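You operate a simulated robot arm through the tools that you are given. There is no shell and no other tool.

You run a simulated robot arm. Do the job below in one go: nothing can be reset, and whatever is moved stays where it is left.

JOB
Undo the four spring screws and lift the cooler on to the cooler rest.

The check looks at the end state, three seconds after you hand in, the way a careful person would. Anything else that was tipped, shoved, dropped, spilled or broken makes it a failure.

ROBOT AND FRAMES
A 7-joint arm with a three-finger gripper, fixed in place. Base frame: the origin is on the floor under the middle of its stand, x ahead of it, y to its left, z up; the work surface is at about z = 0.77. Units: m, rad, N and s.
It reaches about 1.342 m from its shoulder. Its first joint turns from -2.897 to 2.897 rad. Payload 2.69 kg.
The TCP is the grasp point between the finger pads, 0.03 m short of the fingertips. In the tool frame z runs along the fingers and y along their closing line. The gripper opens to 0.128 m; its body begins 0.117 m behind the TCP.
Orientation is that of the tool frame in the base frame, as a unit quaternion [x, y, z, w]. With the fingers straight down and closing along the base's y, the tool's x points along the base's -x, its y along +y and its z along -z.

CONTROLS
- The arm moves only by the tool jog_arm. Its argument "moves" is a list of rows, each an object of numbers (a shift or turn left out is 0, a gripper value left out holds the last): "tx", "ty", "tz": the shift along the tool's x, y, z in cm; "rx", "ry", "rz": the turn, a rotation vector about the tool's x, y, z in rad; "jaw": the finger opening in cm, from 0 to 12.8. In form: [{"tx": .., "ty": .., "tz": .., "rx": .., "ry": .., "rz": .., "jaw": ..}, ...]. A call has 1 to 20 rows; each row is the pose to reach, as a shift and turn from the pose commanded when the call began, along the tool's axes at that moment. Rows are played at 5 a second. More than 0.05 m and 0.15 rad between two rows, or a gripper value outside its range, and nothing of the call is played. A pose out of reach is approached as far as the arm can. The call stops where the force on the tool passes 40 N (or 10 N more than at its start, if that is more) or the arm is blocked; 0.2 s more then pass. The fingers move at their own pace (about 0.127 m/s each) and stop on an object; they squeeze with about 41 N. The grip force told is the motor's: it shows also when the fingers shut on nothing. Time passes only in rows, and 0.2 s behind the last, so rows that repeat a pose let the fingers close. The reply holds the time, the measured pose of the TCP, the force on the tool along the base axes, the opening and the grip force, in the units named above and with some noise, with the torque about the TCP (base axes, N m) and any sound that the robot's microphone picked up.
- Cameras (640 x 400 px; columns grow to the right, rows downward): "scene" is fixed at [0.0558, 0.5216, 1.5101]; the picture's right is [-0.63, -0.78, 0.00], its down [-0.49, 0.40, -0.77] and it looks along [0.60, -0.49, -0.64] (base axes); focal length 364 px, centre (320, 200). "wrist" rides on the gripper at [0.058, 0.054, -0.131] in the tool frame; the picture's right is [-0.68, 0.74, 0.00], its down [-0.62, -0.57, -0.55] and it looks along [-0.40, -0.37, 0.84] (tool axes); focal length 234 px, centre (320, 200). There is no depth. A picture from a camera that has moved, and an enlarged one, comes with that camera's place and axes in the base frame and with its lens. The place of the scene camera against the robot may be out by one fixed shift of up to 0.025 m in any direction.
- grab_frame(camera): a new picture of that camera. The clock stands still meanwhile.
- raise_lower(by): moves the trunk up (or, below 0, down) by that many m; the arm rides with it, the base frame stays. It gives what a move gives, with no picture.
- close_up(camera, box): a new picture of the part [left, top, right, bottom] of that camera's present view, enlarged. The clock stands still meanwhile.
- sign_off(): hands the job in; it is judged then, once.

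Nothing tells you positions but the pictures and the camera data. Unless the task says otherwise, let go and move clear before handing in.

The tools are called after "Request:" as a command line: name --argument value ..., lists and objects as JSON in quotes. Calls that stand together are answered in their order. jog_arm: Moves the arm, as the interface text tells. Its arguments: {"type":"object","properties":{"moves":{"type":"array"}},"required":["moves"]} The other tools are called the same way: raise_lower (by) moves the trunk up or down; grab_frame (camera) takes a picture; close_up (camera, box) takes an enlarged picture of a part of a camera's view; sign_off () hands the job in.

At the start:

```text
time: 0.0
eef_pos: [0.6892, 0.1093, 1.1194]
orientation: [0.0, 1.0, 0.0, 0.0]
wrist_force: [-0.6, 0.4, 0.5]
moment: [-0.02, 0.0, -0.01]
width: 0.128
gripper_force: 0.1
trunk travel left (down, up): [-0.15, 0.2]
```

scene: 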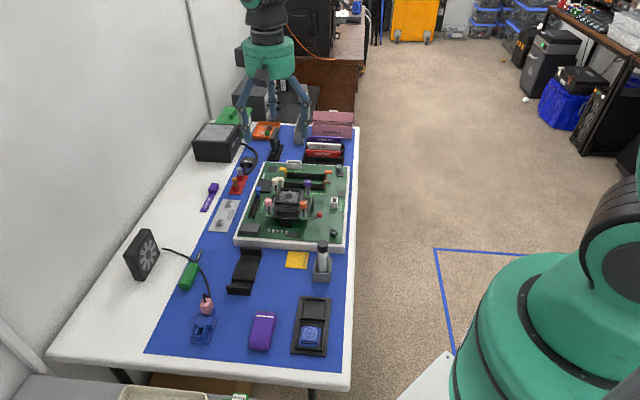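
wrist: 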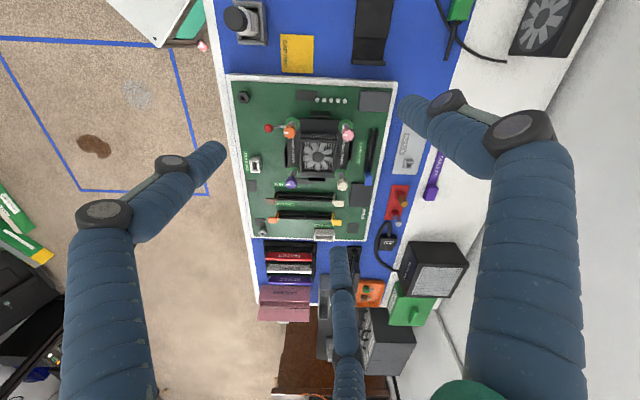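

I see a table with a motherboard carrying a fan cooler with four coloured spring screws, and various tools around it. I'll take close-ups first to identify the parts.

Request:
close_up --camera "scene" --box '[230, 150, 360, 250]'

Request:
close_up --camera "scene" --box '[120, 220, 360, 370]'

Request:
close_up --camera "wrist" --box '[220, 70, 420, 240]'

Request:
close_up --camera "wrist" --box '[220, 0, 420, 120]'

Request:
close_up --camera "scene" --box '[190, 100, 360, 220]'

```text
4.00 times, centred on (295, 200) of scene
camera zoom: at [0.0558, 0.5216, 1.5101], right [-0.63, -0.78, 0.0], down [-0.49, 0.4, -0.77], along [0.6, -0.49, -0.64], focal length 1457 px, centre (420, 200)
```

zoom: 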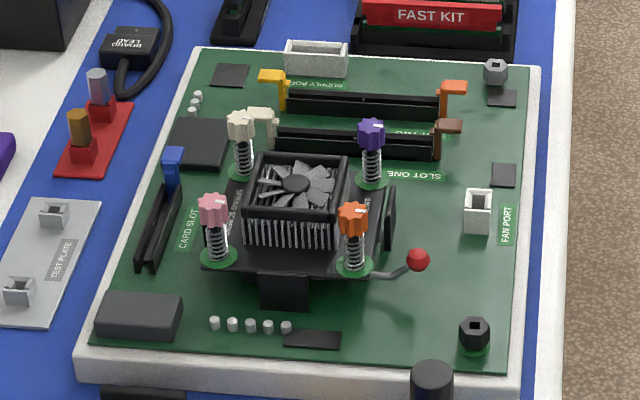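

```text
2.67 times, centred on (240, 295) of scene
camera zoom: at [0.0558, 0.5216, 1.5101], right [-0.63, -0.78, 0.0], down [-0.49, 0.4, -0.77], along [0.6, -0.49, -0.64], focal length 971 px, centre (533, -53)
```

zoom: 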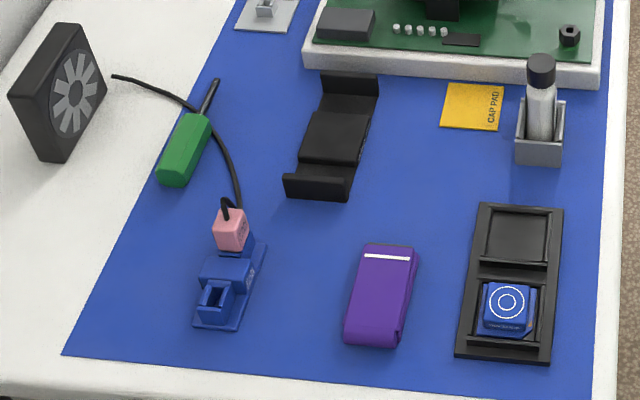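

```text
2.35 times, centred on (320, 155) of wrist
camera zoom: at [0.6298, 0.1631, 1.2508], right [0.68, 0.74, 0.0], down [0.62, -0.57, 0.55], along [0.4, -0.37, -0.84], focal length 551 px, centre (320, 306)
```

zoom: 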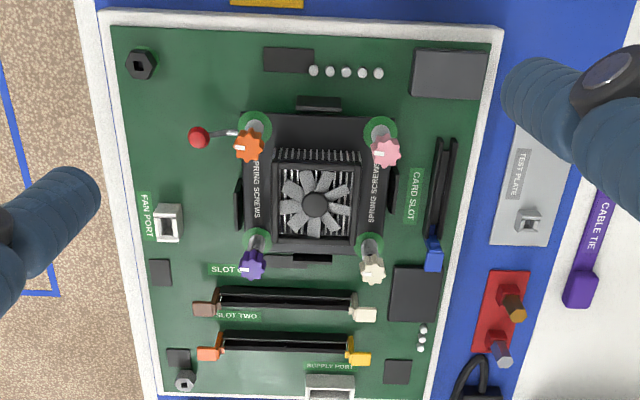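

```text
3.20 times, centred on (320, 60) of wrist
camera zoom: at [0.6298, 0.1631, 1.2508], right [0.68, 0.74, 0.0], down [0.62, -0.57, 0.55], along [0.4, -0.37, -0.84], focal length 749 px, centre (320, 648)
```

zoom: 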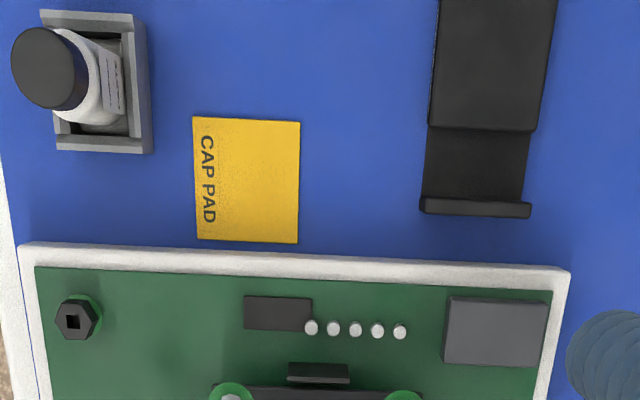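

```text
3.33 times, centred on (275, 160) of scene
camera zoom: at [0.0558, 0.5216, 1.5101], right [-0.63, -0.78, 0.0], down [-0.49, 0.4, -0.77], along [0.6, -0.49, -0.64], focal length 1214 px, centre (470, 333)
```

zoom: 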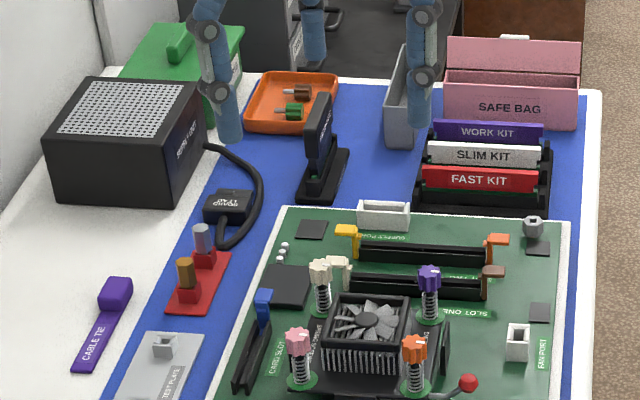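

I see the board with the cooler and four knobs (orange, pink, purple, cream), forming a roughly 0.1 m square centred near (0.75, 0.04). A black cradle near (0.67, 0.24) could be the cooler rest. I'll move over it for a better look before touching anything.

Request:
jog_arm --moves '[{"tx": 3.4, "ty": 3.4}, {"tx": 6.8, "ty": 6.8}, {"tx": 10.2, "ty": 10.2}, {"tx": 13, "ty": 13}]'

Request:
grab_frame --camera "wrist"

```text
time: 1.0
eef_pos: [0.5576, 0.2394, 1.1187]
orientation: [0.0, 1.0, 0.0, -0.002]
wrist_force: [-0.3, -0.5, 0.5]
moment: [0.02, 0.01, 0.0]
width: 0.1277
gripper_force: 0.0
trunk travel left (down, up): [-0.15, 0.2]
```

```text
taken
camera wrist: at [0.4986, 0.2931, 1.2505], right [0.68, 0.74, 0.0], down [0.62, -0.57, 0.55], along [0.4, -0.37, -0.84], focal length 234 px, centre (320, 200)
```

wrist: 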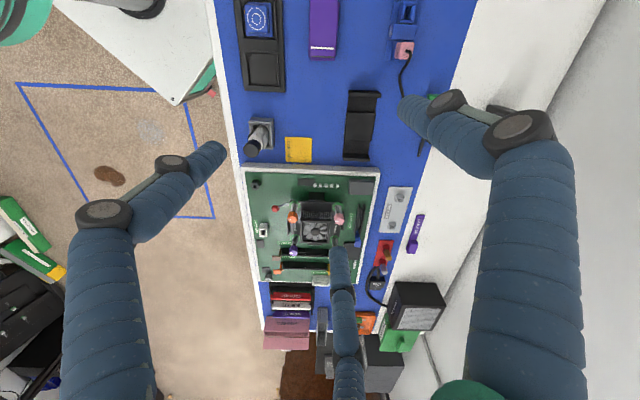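

Request:
close_up --camera "wrist" --box '[320, 80, 400, 170]'

Request:
close_up --camera "wrist" --box '[230, 0, 440, 120]'

Request:
close_up --camera "wrist" --box '[240, 160, 390, 290]'

Request:
close_up --camera "scene" --box '[215, 235, 285, 305]'

```text
4.44 times, centred on (360, 125) of wrist
camera zoom: at [0.4986, 0.2931, 1.2505], right [0.68, 0.74, 0.0], down [0.62, -0.57, 0.55], along [0.4, -0.37, -0.84], focal length 1041 px, centre (142, 533)
```

zoom: 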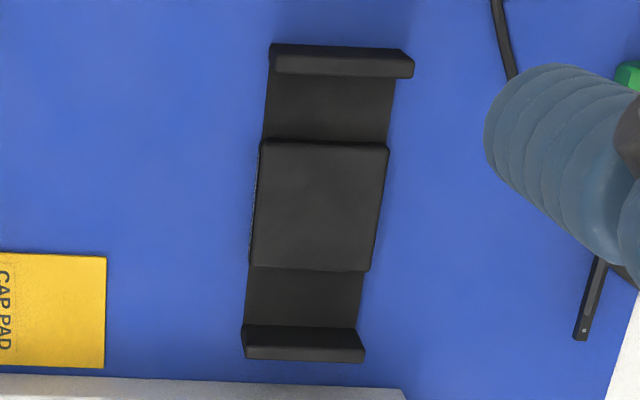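

```text
3.05 times, centred on (335, 60) of wrist
camera zoom: at [0.4986, 0.2931, 1.2505], right [0.68, 0.74, 0.0], down [0.62, -0.57, 0.55], along [0.4, -0.37, -0.84], focal length 714 px, centre (274, 627)
```

zoom: 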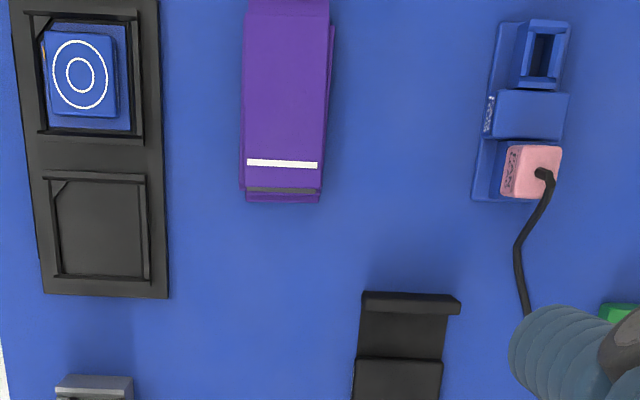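

```text
3.08 times, centred on (315, 225) of wrist
camera zoom: at [0.4986, 0.2931, 1.2505], right [0.68, 0.74, 0.0], down [0.62, -0.57, 0.55], along [0.4, -0.37, -0.84], focal length 720 px, centre (335, 123)
```

zoom: 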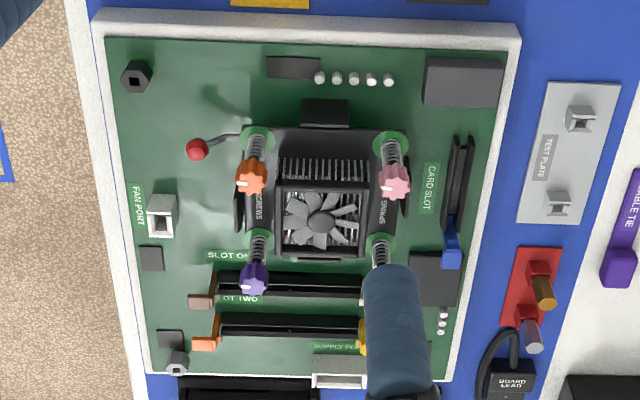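

```text
5.71 times, centred on (250, 270) of scene
camera zoom: at [0.0558, 0.5216, 1.5101], right [-0.63, -0.78, 0.0], down [-0.49, 0.4, -0.77], along [0.6, -0.49, -0.64], focal length 2081 px, centre (720, -200)
```

zoom: 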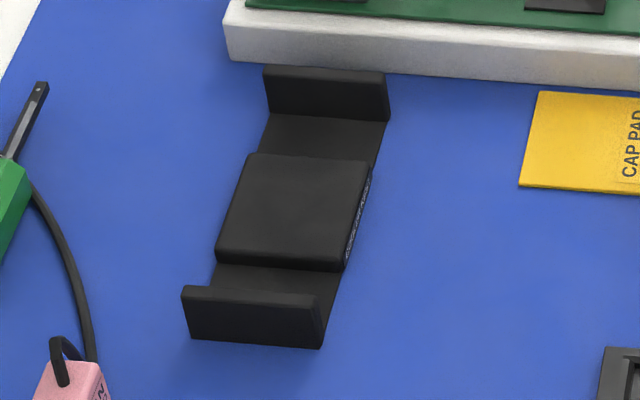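

The black cradle here has end walls and a raised block with a label on its side, which looks like the cooler rest. Next I'll close the fingers in free air to see how they come together, then look at the label.

Request:
jog_arm --moves '[{"jaw": 8}, {"jaw": 5}, {"jaw": 2}, {"jaw": 2}, {"jaw": 2}]'

Request:
grab_frame --camera "wrist"

Request:
grab_frame --camera "scene"

```text
time: 2.2
eef_pos: [0.559, 0.2387, 1.119]
orientation: [0.0, 1.0, 0.0, 0.0]
wrist_force: [-0.4, 0.0, -0.2]
moment: [-0.03, -0.02, -0.01]
width: 0.02
gripper_force: 0.0
trunk travel left (down, up): [-0.15, 0.2]
```

```text
taken
camera wrist: at [0.4989, 0.293, 1.2508], right [0.68, 0.74, 0.0], down [0.62, -0.57, 0.55], along [0.4, -0.37, -0.84], focal length 234 px, centre (320, 200)
```

wrist: 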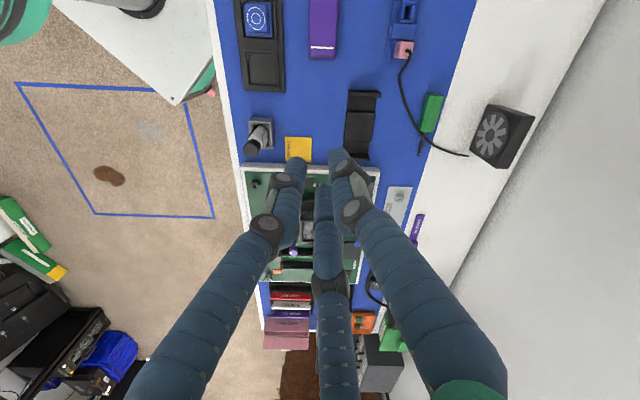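

```text
taken
```

scene: 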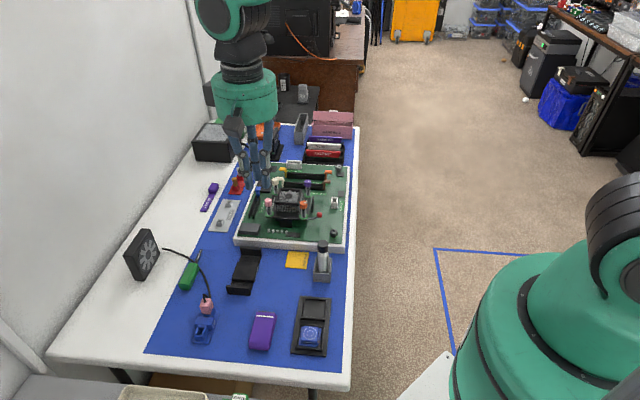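

Request:
close_up --camera "wrist" --box '[260, 140, 390, 230]'

Request:
close_up --camera "scene" --box '[210, 90, 310, 200]'

```text
4.44 times, centred on (325, 185) of wrist
camera zoom: at [0.4989, 0.293, 1.2508], right [0.68, 0.74, 0.0], down [0.62, -0.57, 0.55], along [0.4, -0.37, -0.84], focal length 1041 px, centre (298, 267)
```

zoom: 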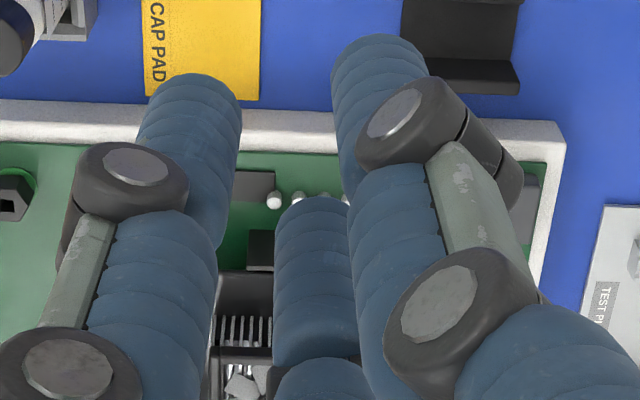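

```text
3.64 times, centred on (260, 145) of scene
camera zoom: at [0.0558, 0.5216, 1.5101], right [-0.63, -0.78, 0.0], down [-0.49, 0.4, -0.77], along [0.6, -0.49, -0.64], focal length 1324 px, centre (538, 400)
```

zoom: 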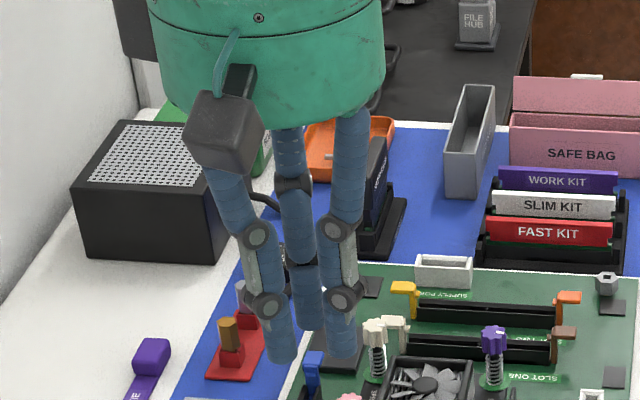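

The gripper is a centring three-finger type with slim fingers spaced 120° apart, which suits round knobs. I'll turn it to look at the label side of the rest from the robot's side.

Request:
jog_arm --moves '[{"tx": -0.1, "ty": -0.9, "tz": 1, "rz": -0.131, "jaw": 6}, {"tx": -0.2, "ty": -1.8, "tz": 2, "rz": -0.262}, {"tx": -0.25, "ty": -2.7, "tz": 3, "rz": -0.393}, {"tx": -0.33, "ty": -3.6, "tz": 4, "rz": -0.524}, {"tx": -0.4, "ty": -4.5, "tz": 5, "rz": -0.655}, {"tx": -0.5, "ty": -5.4, "tz": 6, "rz": -0.786}, {"tx": -0.6, "ty": -6.3, "tz": 7, "rz": -0.917}, {"tx": -0.7, "ty": -7.2, "tz": 8, "rz": -1.048}, {"tx": -0.75, "ty": -8.1, "tz": 9, "rz": -1.178}, {"tx": -0.8, "ty": -9, "tz": 10, "rz": -1.309}, {"tx": -0.9, "ty": -9.9, "tz": 11, "rz": -1.44}, {"tx": -1, "ty": -10.7, "tz": 11.9, "rz": -1.571}]'

Request:
grab_frame --camera "wrist"

```text
time: 4.8
eef_pos: [0.5694, 0.1323, 1.0011]
orientation: [0.708, -0.706, -0.001, 0.0]
wrist_force: [-0.4, 0.3, -0.4]
moment: [-0.01, -0.01, -0.02]
width: 0.0599
gripper_force: 0.1
trunk travel left (down, up): [-0.15, 0.2]
```

```text
taken
camera wrist: at [0.515, 0.0737, 1.1316], right [-0.74, 0.67, 0.0], down [0.56, 0.62, 0.55], along [0.37, 0.41, -0.84], focal length 234 px, centre (320, 200)
```

wrist: 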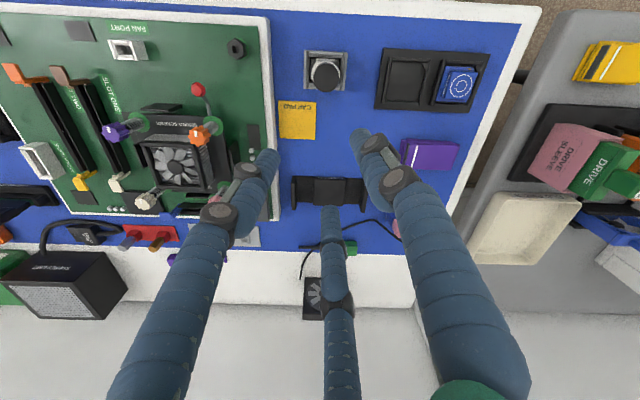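

Request:
close_up --camera "wrist" --box '[280, 165, 380, 220]'

Request:
close_up --camera "wrist" --box '[80, 70, 240, 220]'

```text
6.40 times, centred on (330, 192) of wrist
camera zoom: at [0.515, 0.0737, 1.1316], right [-0.74, 0.67, 0.0], down [0.56, 0.62, 0.55], along [0.37, 0.41, -0.84], focal length 1499 px, centre (256, 248)
```

zoom: 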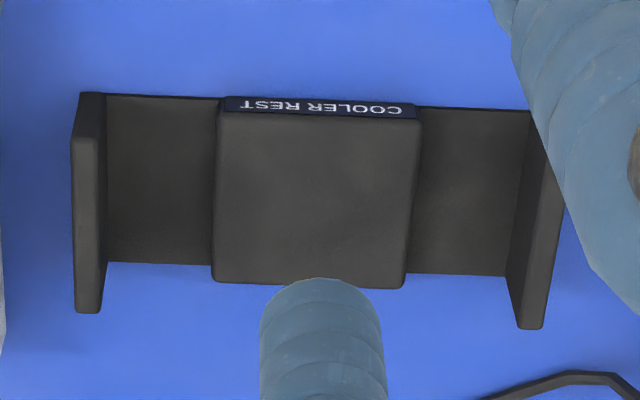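

```text
2.67 times, centred on (160, 145) of wrist
camera zoom: at [0.515, 0.0737, 1.1316], right [-0.74, 0.67, 0.0], down [0.56, 0.62, 0.55], along [0.37, 0.41, -0.84], focal length 624 px, centre (747, 347)
```

zoom: 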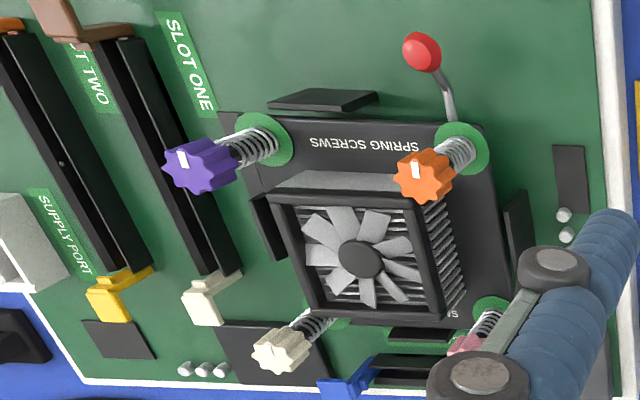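

The label reads "COOLER REST", so the target is confirmed at about (0.65, 0.25). Now I'll move above the cooler for close views to measure the knobs and the fan body.

Request:
jog_arm --moves '[{"tx": 1.8, "ty": -3.6, "tz": 0}, {"tx": 3.6, "ty": -7.2, "tz": 0}, {"tx": 5.5, "ty": -10.8, "tz": 1}, {"tx": 7.3, "ty": -14.5, "tz": 3}, {"tx": 9.2, "ty": -18.1, "tz": 5}]'

Request:
grab_frame --camera "wrist"

Request:
grab_frame --camera "scene"

```text
time: 6.0
eef_pos: [0.7519, 0.0393, 0.9497]
orientation: [-0.707, 0.707, 0.0, 0.0]
wrist_force: [-0.5, 1.0, 0.4]
moment: [0.0, -0.05, -0.02]
width: 0.0601
gripper_force: 0.1
trunk travel left (down, up): [-0.15, 0.2]
```

```text
taken
camera wrist: at [0.6974, -0.0186, 1.081], right [-0.74, 0.68, 0.0], down [0.57, 0.62, 0.55], along [0.37, 0.4, -0.84], focal length 234 px, centre (320, 200)
```

wrist: 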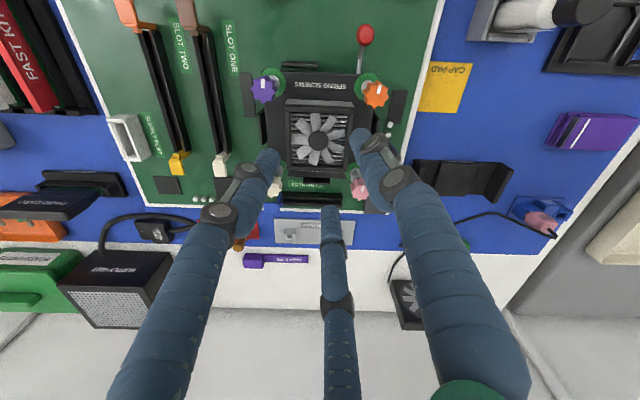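

```text
taken
```

scene: 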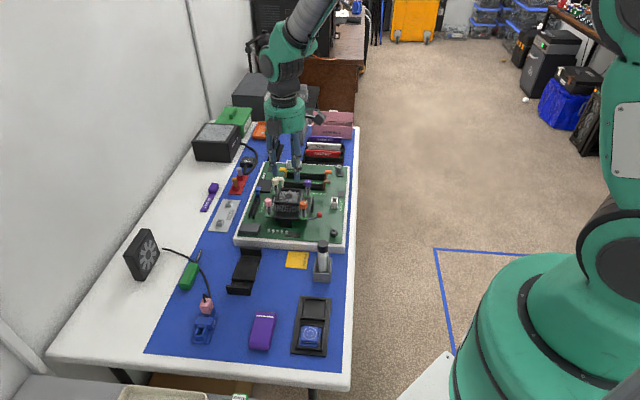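

Request:
close_up --camera "wrist" --box '[230, 60, 410, 205]'

Request:
close_up --camera "scene" --box '[250, 165, 330, 230]'

```text
2.76 times, centred on (320, 132) of wrist
camera zoom: at [0.6974, -0.0186, 1.081], right [-0.74, 0.68, 0.0], down [0.57, 0.62, 0.55], along [0.37, 0.4, -0.84], focal length 646 px, centre (320, 386)
```

zoom: 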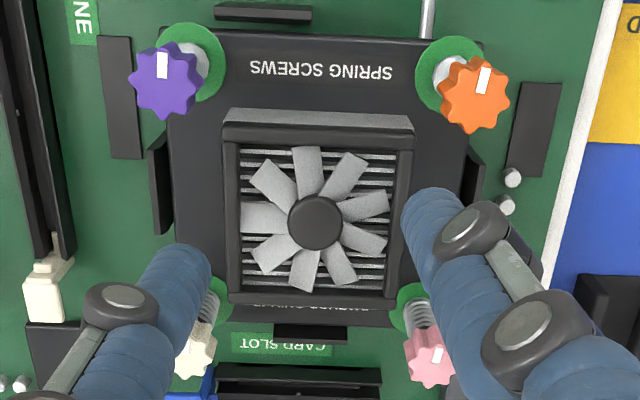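

```text
6.15 times, centred on (290, 198) of scene
camera zoom: at [0.0558, 0.5216, 1.5101], right [-0.63, -0.78, 0.0], down [-0.49, 0.4, -0.77], along [0.6, -0.49, -0.64], focal length 2241 px, centre (505, 215)
```

zoom: 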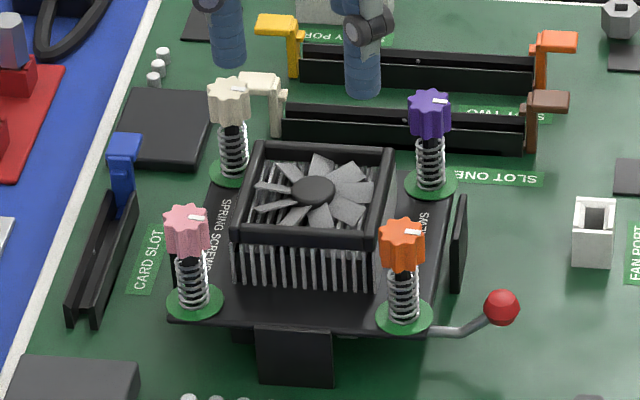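

Knob tops look to be at about z≈0.848 and the fan frame at about 0.838, about 7 cm square. The knobs sit at orange (0.685, 0.042), purple (0.757, -0.030), pink (0.756, 0.114) and cream (0.827, 0.042). I'll hover over the orange knob to check alignment.

Request:
jog_arm --moves '[{"tx": -0.15, "ty": 3.4, "tz": 1, "jaw": 5}, {"tx": -0.31, "ty": 6.73, "tz": 3, "jaw": 5}, {"tx": -0.31, "ty": 6.73, "tz": 4.5, "jaw": 5}]'

Request:
close_up --camera "wrist" --box '[230, 100, 410, 240]'

Request:
close_up --camera "scene" --box '[250, 140, 340, 230]'

```text
time: 6.8
eef_pos: [0.682, 0.0445, 0.9048]
orientation: [0.707, -0.707, 0.0, 0.0]
wrist_force: [-0.4, -0.2, 0.7]
moment: [0.02, -0.02, 0.01]
width: 0.05
gripper_force: 0.0
trunk travel left (down, up): [-0.15, 0.2]
```

```text
2.86 times, centred on (320, 170) of wrist
camera zoom: at [0.6282, -0.015, 1.0364], right [-0.74, 0.68, 0.0], down [0.57, 0.62, 0.55], along [0.37, 0.4, -0.84], focal length 669 px, centre (320, 286)
```

zoom: 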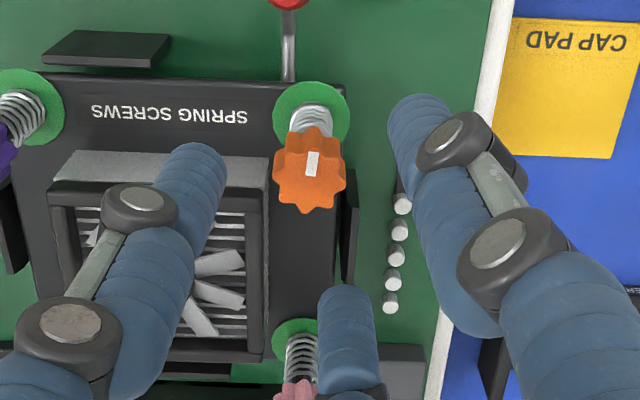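

```text
4.44 times, centred on (295, 185) of scene
camera zoom: at [0.0558, 0.5216, 1.5101], right [-0.63, -0.78, 0.0], down [-0.49, 0.4, -0.77], along [0.6, -0.49, -0.64], focal length 1619 px, centre (431, 267)
```

zoom: 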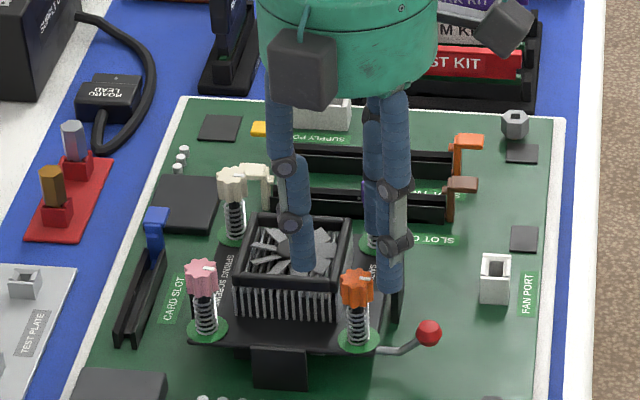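

The orange knob top comes out near (0.685, 0.043, 0.852), about 1.5–2 cm above the fan frame. If I grip just the upper part of the knob, the fingers should clear the fan while turning. I'll centre over it and lower slowly with the fingers slightly open.

Request:
jog_arm --moves '[{"tx": 0.18, "ty": -0.3, "jaw": 4.2}, {"tx": 0.18, "ty": -0.3, "tz": 1, "jaw": 4.2}, {"tx": 0.18, "ty": -0.3, "tz": 2, "jaw": 4.2}, {"tx": 0.18, "ty": -0.3, "tz": 2.9, "jaw": 4.2}]'

Request:
close_up --camera "wrist" --box '[260, 130, 390, 230]'

Request:
close_up --camera "scene" --box '[260, 165, 330, 225]'

```text
time: 7.8
eef_pos: [0.6875, 0.0431, 0.8762]
orientation: [-0.707, 0.707, 0.0, 0.0]
wrist_force: [0.1, 0.0, 0.3]
moment: [0.04, 0.0, -0.07]
width: 0.0418
gripper_force: 0.1
trunk travel left (down, up): [-0.15, 0.2]
```

```text
4.00 times, centred on (325, 180) of wrist
camera zoom: at [0.6316, -0.0167, 1.0077], right [-0.74, 0.68, 0.0], down [0.57, 0.62, 0.55], along [0.37, 0.4, -0.84], focal length 937 px, centre (300, 280)
```

zoom: 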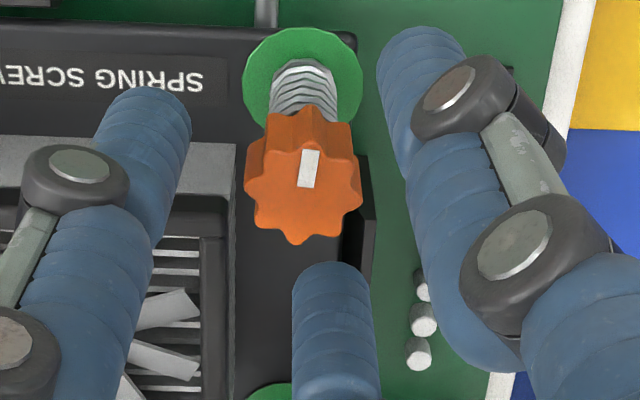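

```text
6.67 times, centred on (295, 195) of scene
camera zoom: at [0.0558, 0.5216, 1.5101], right [-0.63, -0.78, 0.0], down [-0.49, 0.4, -0.77], along [0.6, -0.49, -0.64], focal length 2428 px, centre (487, 233)
```

zoom: 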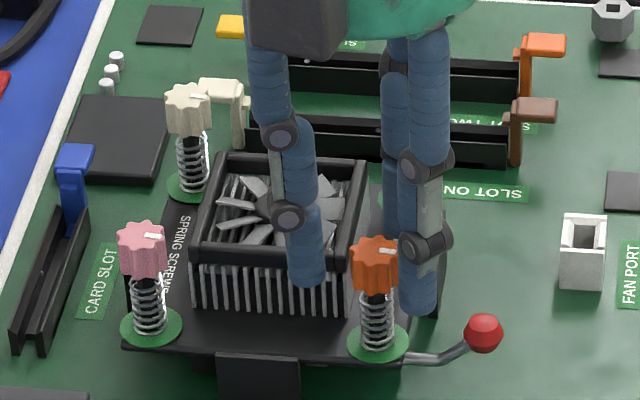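

The fingers surround the orange knob well, about 2 mm off. I'll correct that, lower to the grip height and close.

Request:
jog_arm --moves '[{"tx": -0.2, "ty": 0.0, "tz": 0.3, "jaw": 4.2}, {"tx": -0.2, "ty": 0.0, "tz": 0.7, "jaw": 4.2}, {"tx": -0.2, "tz": 0.7, "jaw": 3}, {"tx": -0.2, "tz": 0.7, "jaw": 1.5}, {"tx": -0.2, "tz": 0.7, "jaw": 1.5}]'

Request:
close_up --camera "wrist" --box '[260, 130, 390, 230]'

Request:
close_up --camera "scene" --box '[260, 165, 330, 225]'

```text
time: 9.0
eef_pos: [0.6861, 0.0426, 0.8695]
orientation: [0.707, -0.707, 0.0, 0.0]
wrist_force: [3.4, -24.6, -0.6]
moment: [-0.67, -0.18, -0.07]
width: 0.0209
gripper_force: 41.5
trunk travel left (down, up): [-0.15, 0.2]
```

```text
4.00 times, centred on (325, 180) of wrist
camera zoom: at [0.6316, -0.0162, 1.0008], right [-0.74, 0.68, 0.0], down [0.57, 0.62, 0.55], along [0.37, 0.4, -0.84], focal length 937 px, centre (300, 280)
```

zoom: 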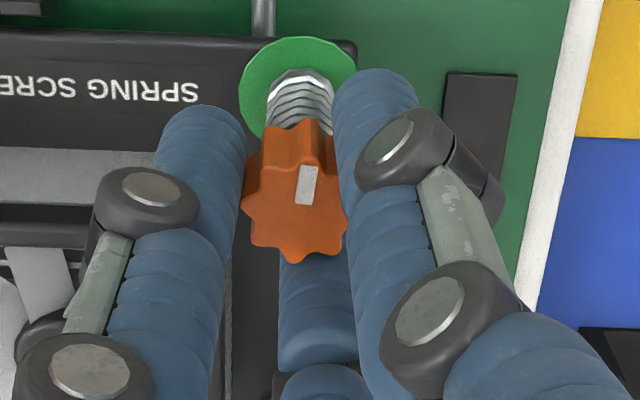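

```text
6.67 times, centred on (295, 195) of scene
camera zoom: at [0.0558, 0.5216, 1.5101], right [-0.63, -0.78, 0.0], down [-0.49, 0.4, -0.77], along [0.6, -0.49, -0.64], focal length 2428 px, centre (487, 233)
```

zoom: 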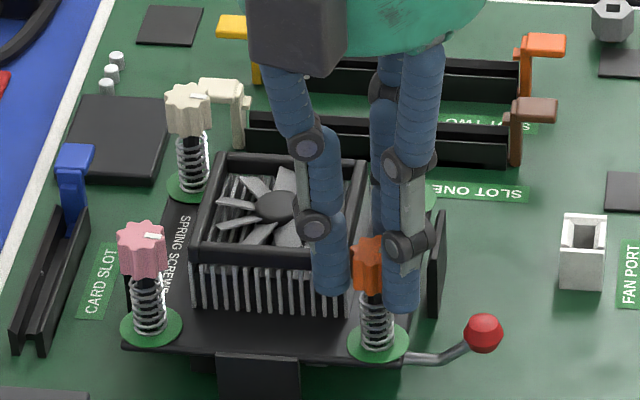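

All three fingers are on the knob, but there's about 25 N of side load in -y, so the hand sits slightly too far toward +y. I'll relax that before turning.

Request:
jog_arm --moves '[{"tx": 0.1}, {"tx": 0.15}]'

```text
time: 9.6
eef_pos: [0.6871, 0.0423, 0.8693]
orientation: [-0.707, 0.707, 0.001, 0.0]
wrist_force: [3.2, -10.8, -0.2]
moment: [-0.24, -0.01, -0.05]
width: 0.0208
gripper_force: 40.4
trunk travel left (down, up): [-0.15, 0.2]
```

Request:
jog_arm --moves '[{"tx": 0.1}, {"tx": 0.1, "rz": -0.12}, {"tx": 0.1, "rz": -0.24}, {"tx": 0.1, "rz": -0.36}, {"tx": 0.1, "rz": -0.48}]'

Request:
close_up --camera "wrist" --box '[260, 130, 390, 230]'

Request:
close_up --camera "scene" --box '[260, 165, 330, 225]'

```text
time: 10.8
eef_pos: [0.6854, 0.0428, 0.8691]
orientation: [0.856, -0.517, 0.0, 0.0]
wrist_force: [4.0, 19.0, 0.8]
moment: [0.62, -0.17, 0.0]
width: 0.0207
gripper_force: 41.2
trunk travel left (down, up): [-0.15, 0.2]
```

```text
4.00 times, centred on (325, 180) of wrist
camera zoom: at [0.6648, -0.0345, 1.0008], right [-0.97, 0.26, 0.0], down [0.21, 0.81, 0.55], along [0.14, 0.53, -0.84], focal length 937 px, centre (300, 280)
```

zoom: 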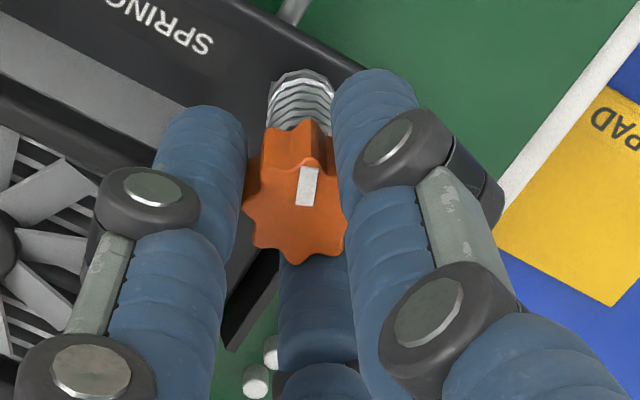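

```text
6.67 times, centred on (295, 195) of scene
camera zoom: at [0.0558, 0.5216, 1.5101], right [-0.63, -0.78, 0.0], down [-0.49, 0.4, -0.77], along [0.6, -0.49, -0.64], focal length 2428 px, centre (487, 233)
```

zoom: 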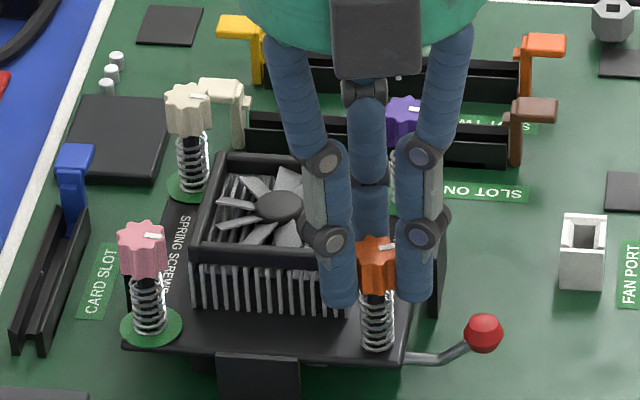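

The knob turned about 28° with the hand, and the green ring under the orange screw has vanished, so the state is changing. I'll ease the side load and keep turning counter-clockwise in small steps.

Request:
jog_arm --moves '[{"tx": -0.17, "ty": -0.09}, {"tx": -0.17, "ty": -0.09, "rz": -0.12}, {"tx": -0.17, "ty": -0.09, "rz": -0.24}, {"tx": -0.17, "ty": -0.09, "rz": -0.36}, {"tx": -0.17, "ty": -0.09, "rz": -0.48}]'

Request:
close_up --camera "wrist" --box '[260, 130, 390, 230]'

Request:
close_up --camera "scene" --box '[260, 165, 330, 225]'

```text
time: 11.9
eef_pos: [0.6828, 0.0388, 0.8702]
orientation: [0.939, -0.344, -0.002, 0.001]
wrist_force: [-5.5, -7.1, 8.2]
moment: [-0.28, 0.27, -0.44]
width: 0.0231
gripper_force: 6.7
trunk travel left (down, up): [-0.15, 0.2]
stopped in row 5: the force on the tool passed its limit at 46 N (the readings are from after the stop); the commanded pose is now the measured one
```

```text
4.00 times, centred on (325, 180) of wrist
camera zoom: at [0.6931, -0.0393, 1.0007], right [-0.99, -0.13, 0.0], down [-0.1, 0.83, 0.55], along [-0.07, 0.54, -0.84], focal length 937 px, centre (300, 280)
```

zoom: 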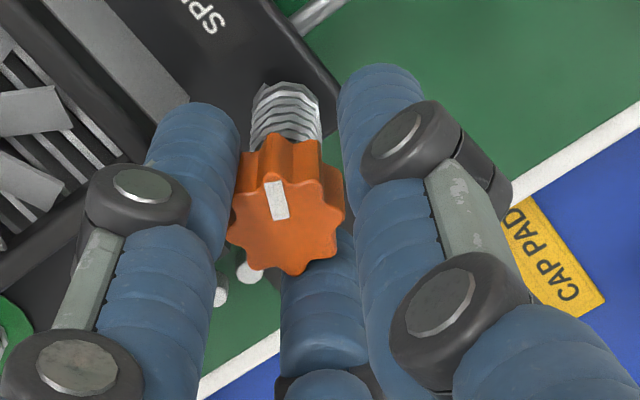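

```text
6.67 times, centred on (295, 195) of scene
camera zoom: at [0.0558, 0.5216, 1.5101], right [-0.63, -0.78, 0.0], down [-0.49, 0.4, -0.77], along [0.6, -0.49, -0.64], focal length 2428 px, centre (487, 233)
```

zoom: 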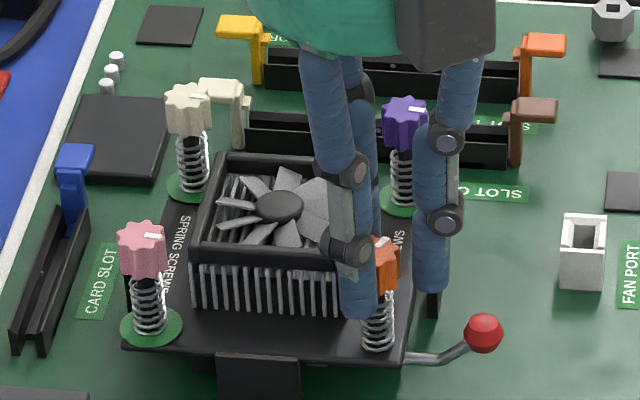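

The stop came as one finger swung between the knob and the fan corner, so full turns at this height aren't possible. I'll open, lift clear, and inspect the orange screw.

Request:
jog_arm --moves '[{"jaw": 3}, {"jaw": 4}, {"tz": -1.5, "jaw": 4.2}, {"tz": -4, "jaw": 5}, {"tz": -7, "jaw": 5}]'

Request:
close_up --camera "wrist" --box '[230, 90, 420, 230]'

Request:
close_up --camera "scene" --box '[260, 165, 330, 225]'

```text
time: 13.1
eef_pos: [0.6834, 0.0402, 0.9388]
orientation: [0.939, -0.343, -0.001, 0.001]
wrist_force: [1.1, -0.4, 0.6]
moment: [-0.01, 0.03, -0.01]
width: 0.0498
gripper_force: 0.0
trunk travel left (down, up): [-0.15, 0.2]
```

```text
2.86 times, centred on (325, 160) of wrist
camera zoom: at [0.693, -0.0374, 1.0699], right [-0.99, -0.13, 0.0], down [-0.1, 0.83, 0.55], along [-0.07, 0.54, -0.84], focal length 669 px, centre (306, 314)
```

zoom: 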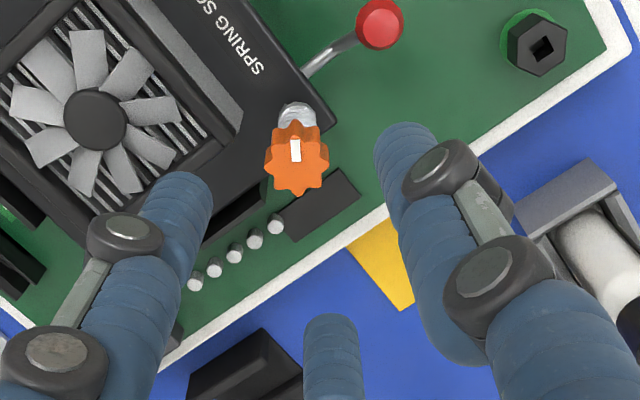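

```text
6.67 times, centred on (295, 195) of scene
camera zoom: at [0.0558, 0.5216, 1.5101], right [-0.63, -0.78, 0.0], down [-0.49, 0.4, -0.77], along [0.6, -0.49, -0.64], focal length 2428 px, centre (487, 233)
```

zoom: 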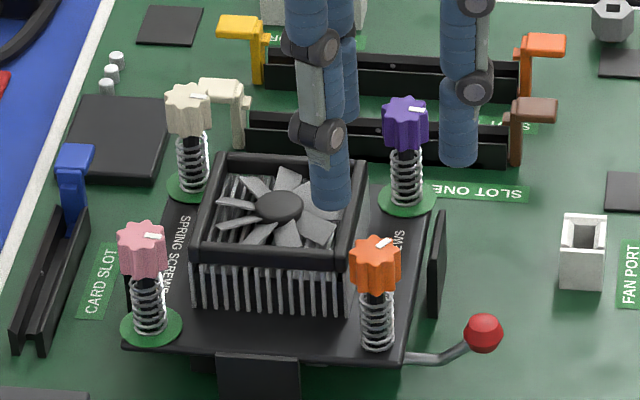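

The green ring is gone and the knob's white mark has turned about 48°. I'll back the hand around and take another stroke, keeping the fingers away from the fan corner, to see whether the screw turns further.

Request:
jog_arm --moves '[{"ty": -0.33, "rz": 0.14, "jaw": 3.6}, {"ty": -0.33, "rz": 0.28, "jaw": 3.6}, {"ty": -0.33, "rz": 0.42, "jaw": 3.6}, {"ty": -0.33, "rz": 0.56, "jaw": 3.6}, {"ty": -0.33, "rz": 0.7, "jaw": 3.6}, {"ty": -0.33, "rz": 0.84, "jaw": 3.6}, {"ty": -0.33, "rz": 0.98, "jaw": 3.6}, {"ty": -0.33, "rz": 1.12, "jaw": 3.6}, {"ty": -0.33, "rz": 1.257, "jaw": 3.6}, {"ty": -0.33, "rz": 1.257, "tz": 2, "jaw": 3.6}, {"ty": -0.33, "rz": 1.257, "tz": 4, "jaw": 3.6}, {"ty": -0.33, "rz": 1.257, "tz": 5.8, "jaw": 3.6}, {"ty": -0.33, "rz": 1.257, "tz": 5.8, "jaw": 3.6}]'

Request:
close_up --camera "wrist" --box '[260, 130, 390, 230]'

Request:
close_up --camera "scene" --box '[260, 165, 330, 225]'

```text
time: 15.9
eef_pos: [0.6858, 0.043, 0.8806]
orientation: [-0.557, 0.83, 0.001, -0.003]
wrist_force: [-0.6, 0.3, 0.1]
moment: [0.06, 0.03, 0.01]
width: 0.0359
gripper_force: 0.0
trunk travel left (down, up): [-0.15, 0.2]
```

```text
4.00 times, centred on (325, 180) of wrist
camera zoom: at [0.614, 0.0092, 1.012], right [-0.43, 0.9, 0.0], down [0.76, 0.36, 0.55], along [0.49, 0.23, -0.84], focal length 937 px, centre (300, 280)
```

zoom: 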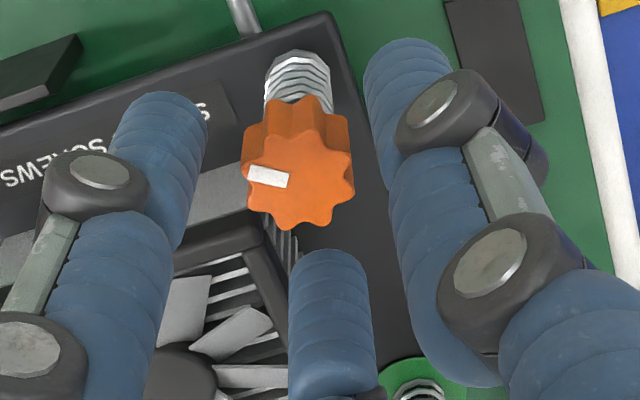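

```text
6.67 times, centred on (295, 195) of scene
camera zoom: at [0.0558, 0.5216, 1.5101], right [-0.63, -0.78, 0.0], down [-0.49, 0.4, -0.77], along [0.6, -0.49, -0.64], focal length 2428 px, centre (487, 233)
```

zoom: 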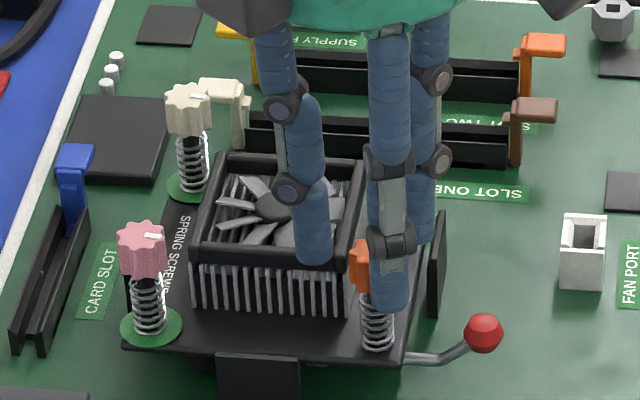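

Request:
jog_arm --moves '[{"tz": 0.7, "jaw": 3.6}, {"tz": 1.3, "jaw": 3.6}, {"tz": 1.3, "jaw": 3}, {"tz": 1.3, "jaw": 1.5}, {"tz": 1.3, "jaw": 1.5}]'

```text
time: 17.1
eef_pos: [0.6864, 0.0432, 0.8675]
orientation: [-0.558, 0.83, 0.0, -0.002]
wrist_force: [-1.4, -6.0, -0.2]
moment: [-0.14, -0.04, 0.0]
width: 0.0187
gripper_force: 40.5
trunk travel left (down, up): [-0.15, 0.2]
```

Well centred this time, with little side load. Turning another ~43° counter-clockwise.

Request:
jog_arm --moves '[{"rz": -0.125}, {"rz": -0.25}, {"rz": -0.375}, {"rz": -0.5}, {"rz": -0.625}, {"rz": -0.75}]'

Request:
close_up --camera "wrist" --box '[260, 130, 390, 230]'

Request:
close_up --camera "scene" --box '[260, 165, 330, 225]'

```text
time: 18.5
eef_pos: [0.6869, 0.0423, 0.8679]
orientation: [0.823, -0.567, 0.0, 0.001]
wrist_force: [-4.0, -11.8, 2.9]
moment: [-0.33, 0.19, -0.01]
width: 0.0186
gripper_force: 41.2
trunk travel left (down, up): [-0.15, 0.2]
```

```text
4.00 times, centred on (325, 180) of wrist
camera zoom: at [0.6562, -0.0312, 0.9991], right [-0.93, 0.37, 0.0], down [0.31, 0.78, 0.55], along [0.2, 0.51, -0.84], focal length 937 px, centre (300, 280)
```

zoom: 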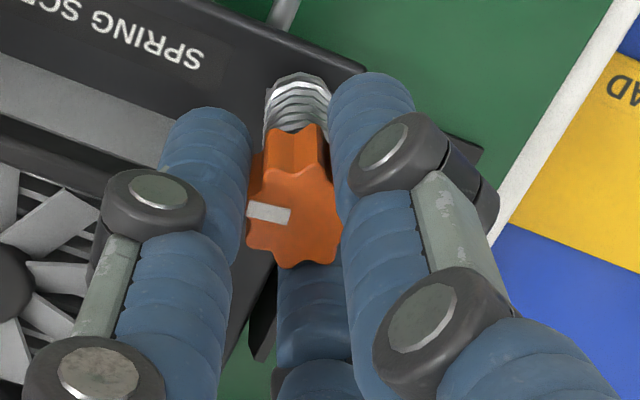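

```text
6.67 times, centred on (295, 195) of scene
camera zoom: at [0.0558, 0.5216, 1.5101], right [-0.63, -0.78, 0.0], down [-0.49, 0.4, -0.77], along [0.6, -0.49, -0.64], focal length 2428 px, centre (487, 233)
```

zoom: 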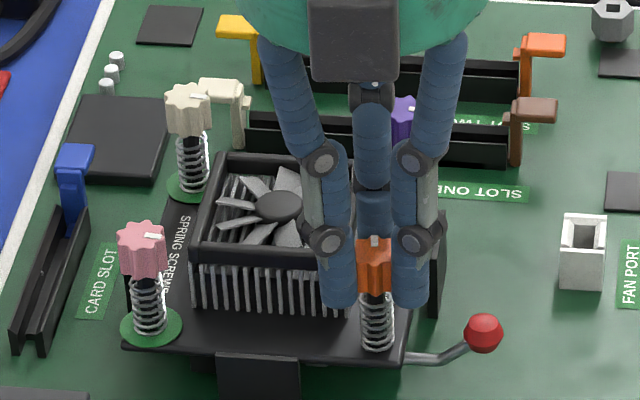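

The orange knob is now about 90° from its start and turns freely. I'll do another ratchet stroke to find out whether it keeps turning or reaches a stop.

Request:
jog_arm --moves '[{"jaw": 3.2}, {"tx": 0.05, "ty": 0.05, "jaw": 3.4}, {"tx": 0.05, "ty": 0.05, "rz": 0.13, "jaw": 3.4}, {"tx": 0.05, "ty": 0.05, "rz": 0.26, "jaw": 3.4}, {"tx": 0.05, "ty": 0.05, "rz": 0.39, "jaw": 3.4}, {"tx": 0.05, "ty": 0.05, "rz": 0.52, "jaw": 3.4}, {"tx": 0.05, "ty": 0.05, "rz": 0.65, "jaw": 3.4}, {"tx": 0.05, "ty": 0.05, "rz": 0.78, "jaw": 3.4}, {"tx": 0.05, "ty": 0.05, "rz": 0.78, "jaw": 3.4}, {"tx": 0.05, "ty": 0.05, "rz": 0.78, "jaw": 1.5}, {"tx": 0.05, "ty": 0.05, "rz": 0.78, "jaw": 1.5}, {"tx": 0.05, "ty": 0.05, "rz": 0.78, "jaw": 1.5}, {"tx": 0.05, "ty": 0.05, "rz": 0.65}, {"tx": 0.05, "ty": 0.05, "rz": 0.52}, {"tx": 0.05, "ty": 0.05, "rz": 0.39}, {"tx": 0.05, "ty": 0.05, "rz": 0.26}, {"tx": 0.05, "ty": 0.05, "rz": 0.13}, {"tx": 0.05, "ty": 0.05, "rz": 0.0}]'

Request:
close_up --camera "wrist" --box '[260, 130, 390, 230]'

Request:
close_up --camera "scene" --box '[260, 165, 330, 225]'

```text
time: 22.3
eef_pos: [0.6871, 0.0437, 0.8683]
orientation: [0.824, -0.567, -0.002, 0.003]
wrist_force: [-4.7, 7.1, 0.2]
moment: [0.15, 0.05, -0.37]
width: 0.0218
gripper_force: 40.7
trunk travel left (down, up): [-0.15, 0.2]
```

```text
4.00 times, centred on (325, 180) of wrist
camera zoom: at [0.6563, -0.0307, 0.9993], right [-0.93, 0.37, 0.0], down [0.31, 0.78, 0.55], along [0.2, 0.51, -0.84], focal length 937 px, centre (300, 280)
```

zoom: 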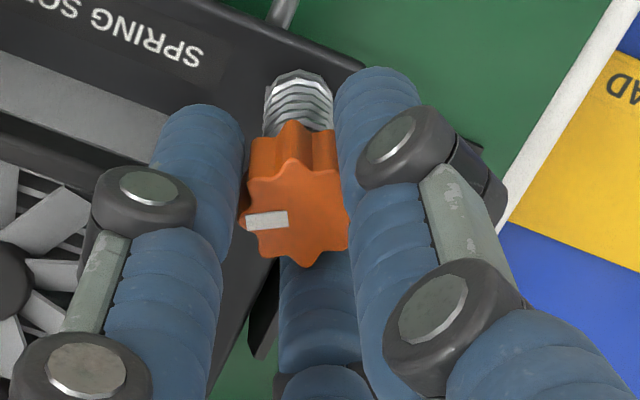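

```text
6.67 times, centred on (295, 195) of scene
camera zoom: at [0.0558, 0.5216, 1.5101], right [-0.63, -0.78, 0.0], down [-0.49, 0.4, -0.77], along [0.6, -0.49, -0.64], focal length 2428 px, centre (487, 233)
```

zoom: 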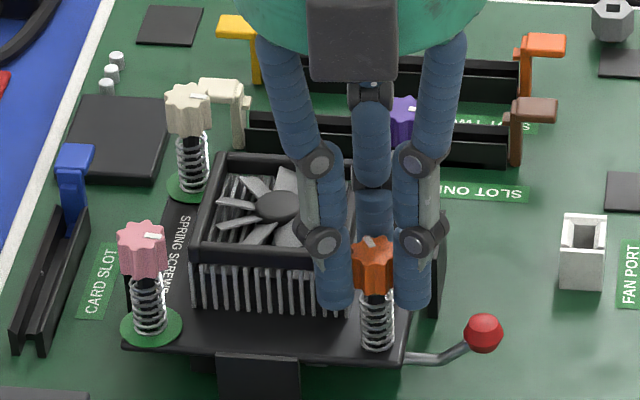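

The hand now meets a clear resisting torque (-0.37 N·m) and the knob slips against a stop at about 100°. So this is roughly a quarter-turn screw, and orange is at its end stop. I'll release it and look.

Request:
jog_arm --moves '[{"jaw": 3.2}, {"jaw": 3.6}, {"tz": -1.5, "jaw": 3.6}, {"tz": -4.5, "jaw": 4}, {"tz": -8, "jaw": 4}, {"tz": -8, "jaw": 4}]'

Request:
close_up --camera "wrist" --box '[230, 90, 420, 230]'

Request:
close_up --camera "scene" --box '[260, 165, 330, 225]'

```text
time: 23.7
eef_pos: [0.6867, 0.0435, 0.9482]
orientation: [0.823, -0.568, -0.001, 0.001]
wrist_force: [0.1, -0.4, -0.3]
moment: [0.02, -0.09, -0.04]
width: 0.0399
gripper_force: 0.1
trunk travel left (down, up): [-0.15, 0.2]
```

```text
2.86 times, centred on (325, 160) of wrist
camera zoom: at [0.6558, -0.0307, 1.0804], right [-0.93, 0.37, 0.0], down [0.31, 0.78, 0.55], along [0.2, 0.51, -0.84], focal length 669 px, centre (306, 314)
```

zoom: 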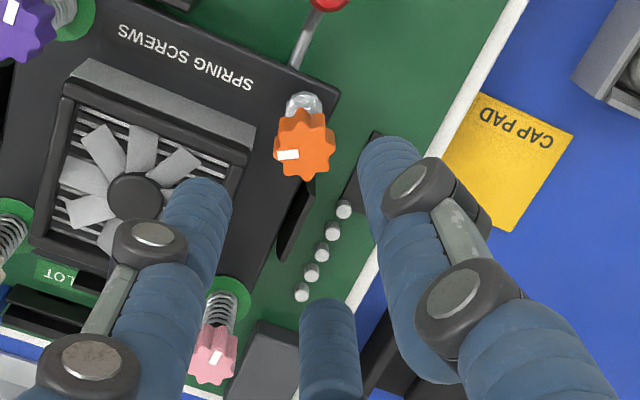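

```text
6.67 times, centred on (295, 195) of scene
camera zoom: at [0.0558, 0.5216, 1.5101], right [-0.63, -0.78, 0.0], down [-0.49, 0.4, -0.77], along [0.6, -0.49, -0.64], focal length 2428 px, centre (487, 233)
```

zoom: 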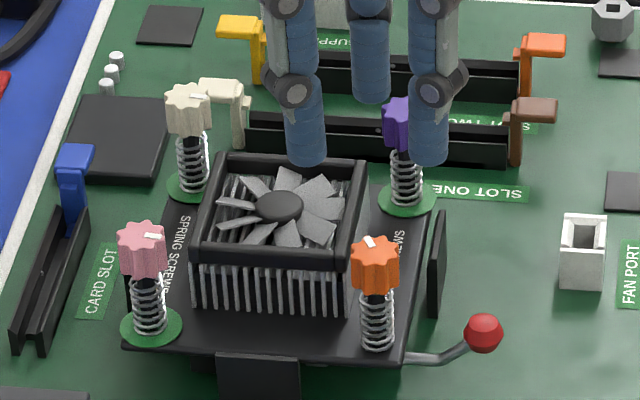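

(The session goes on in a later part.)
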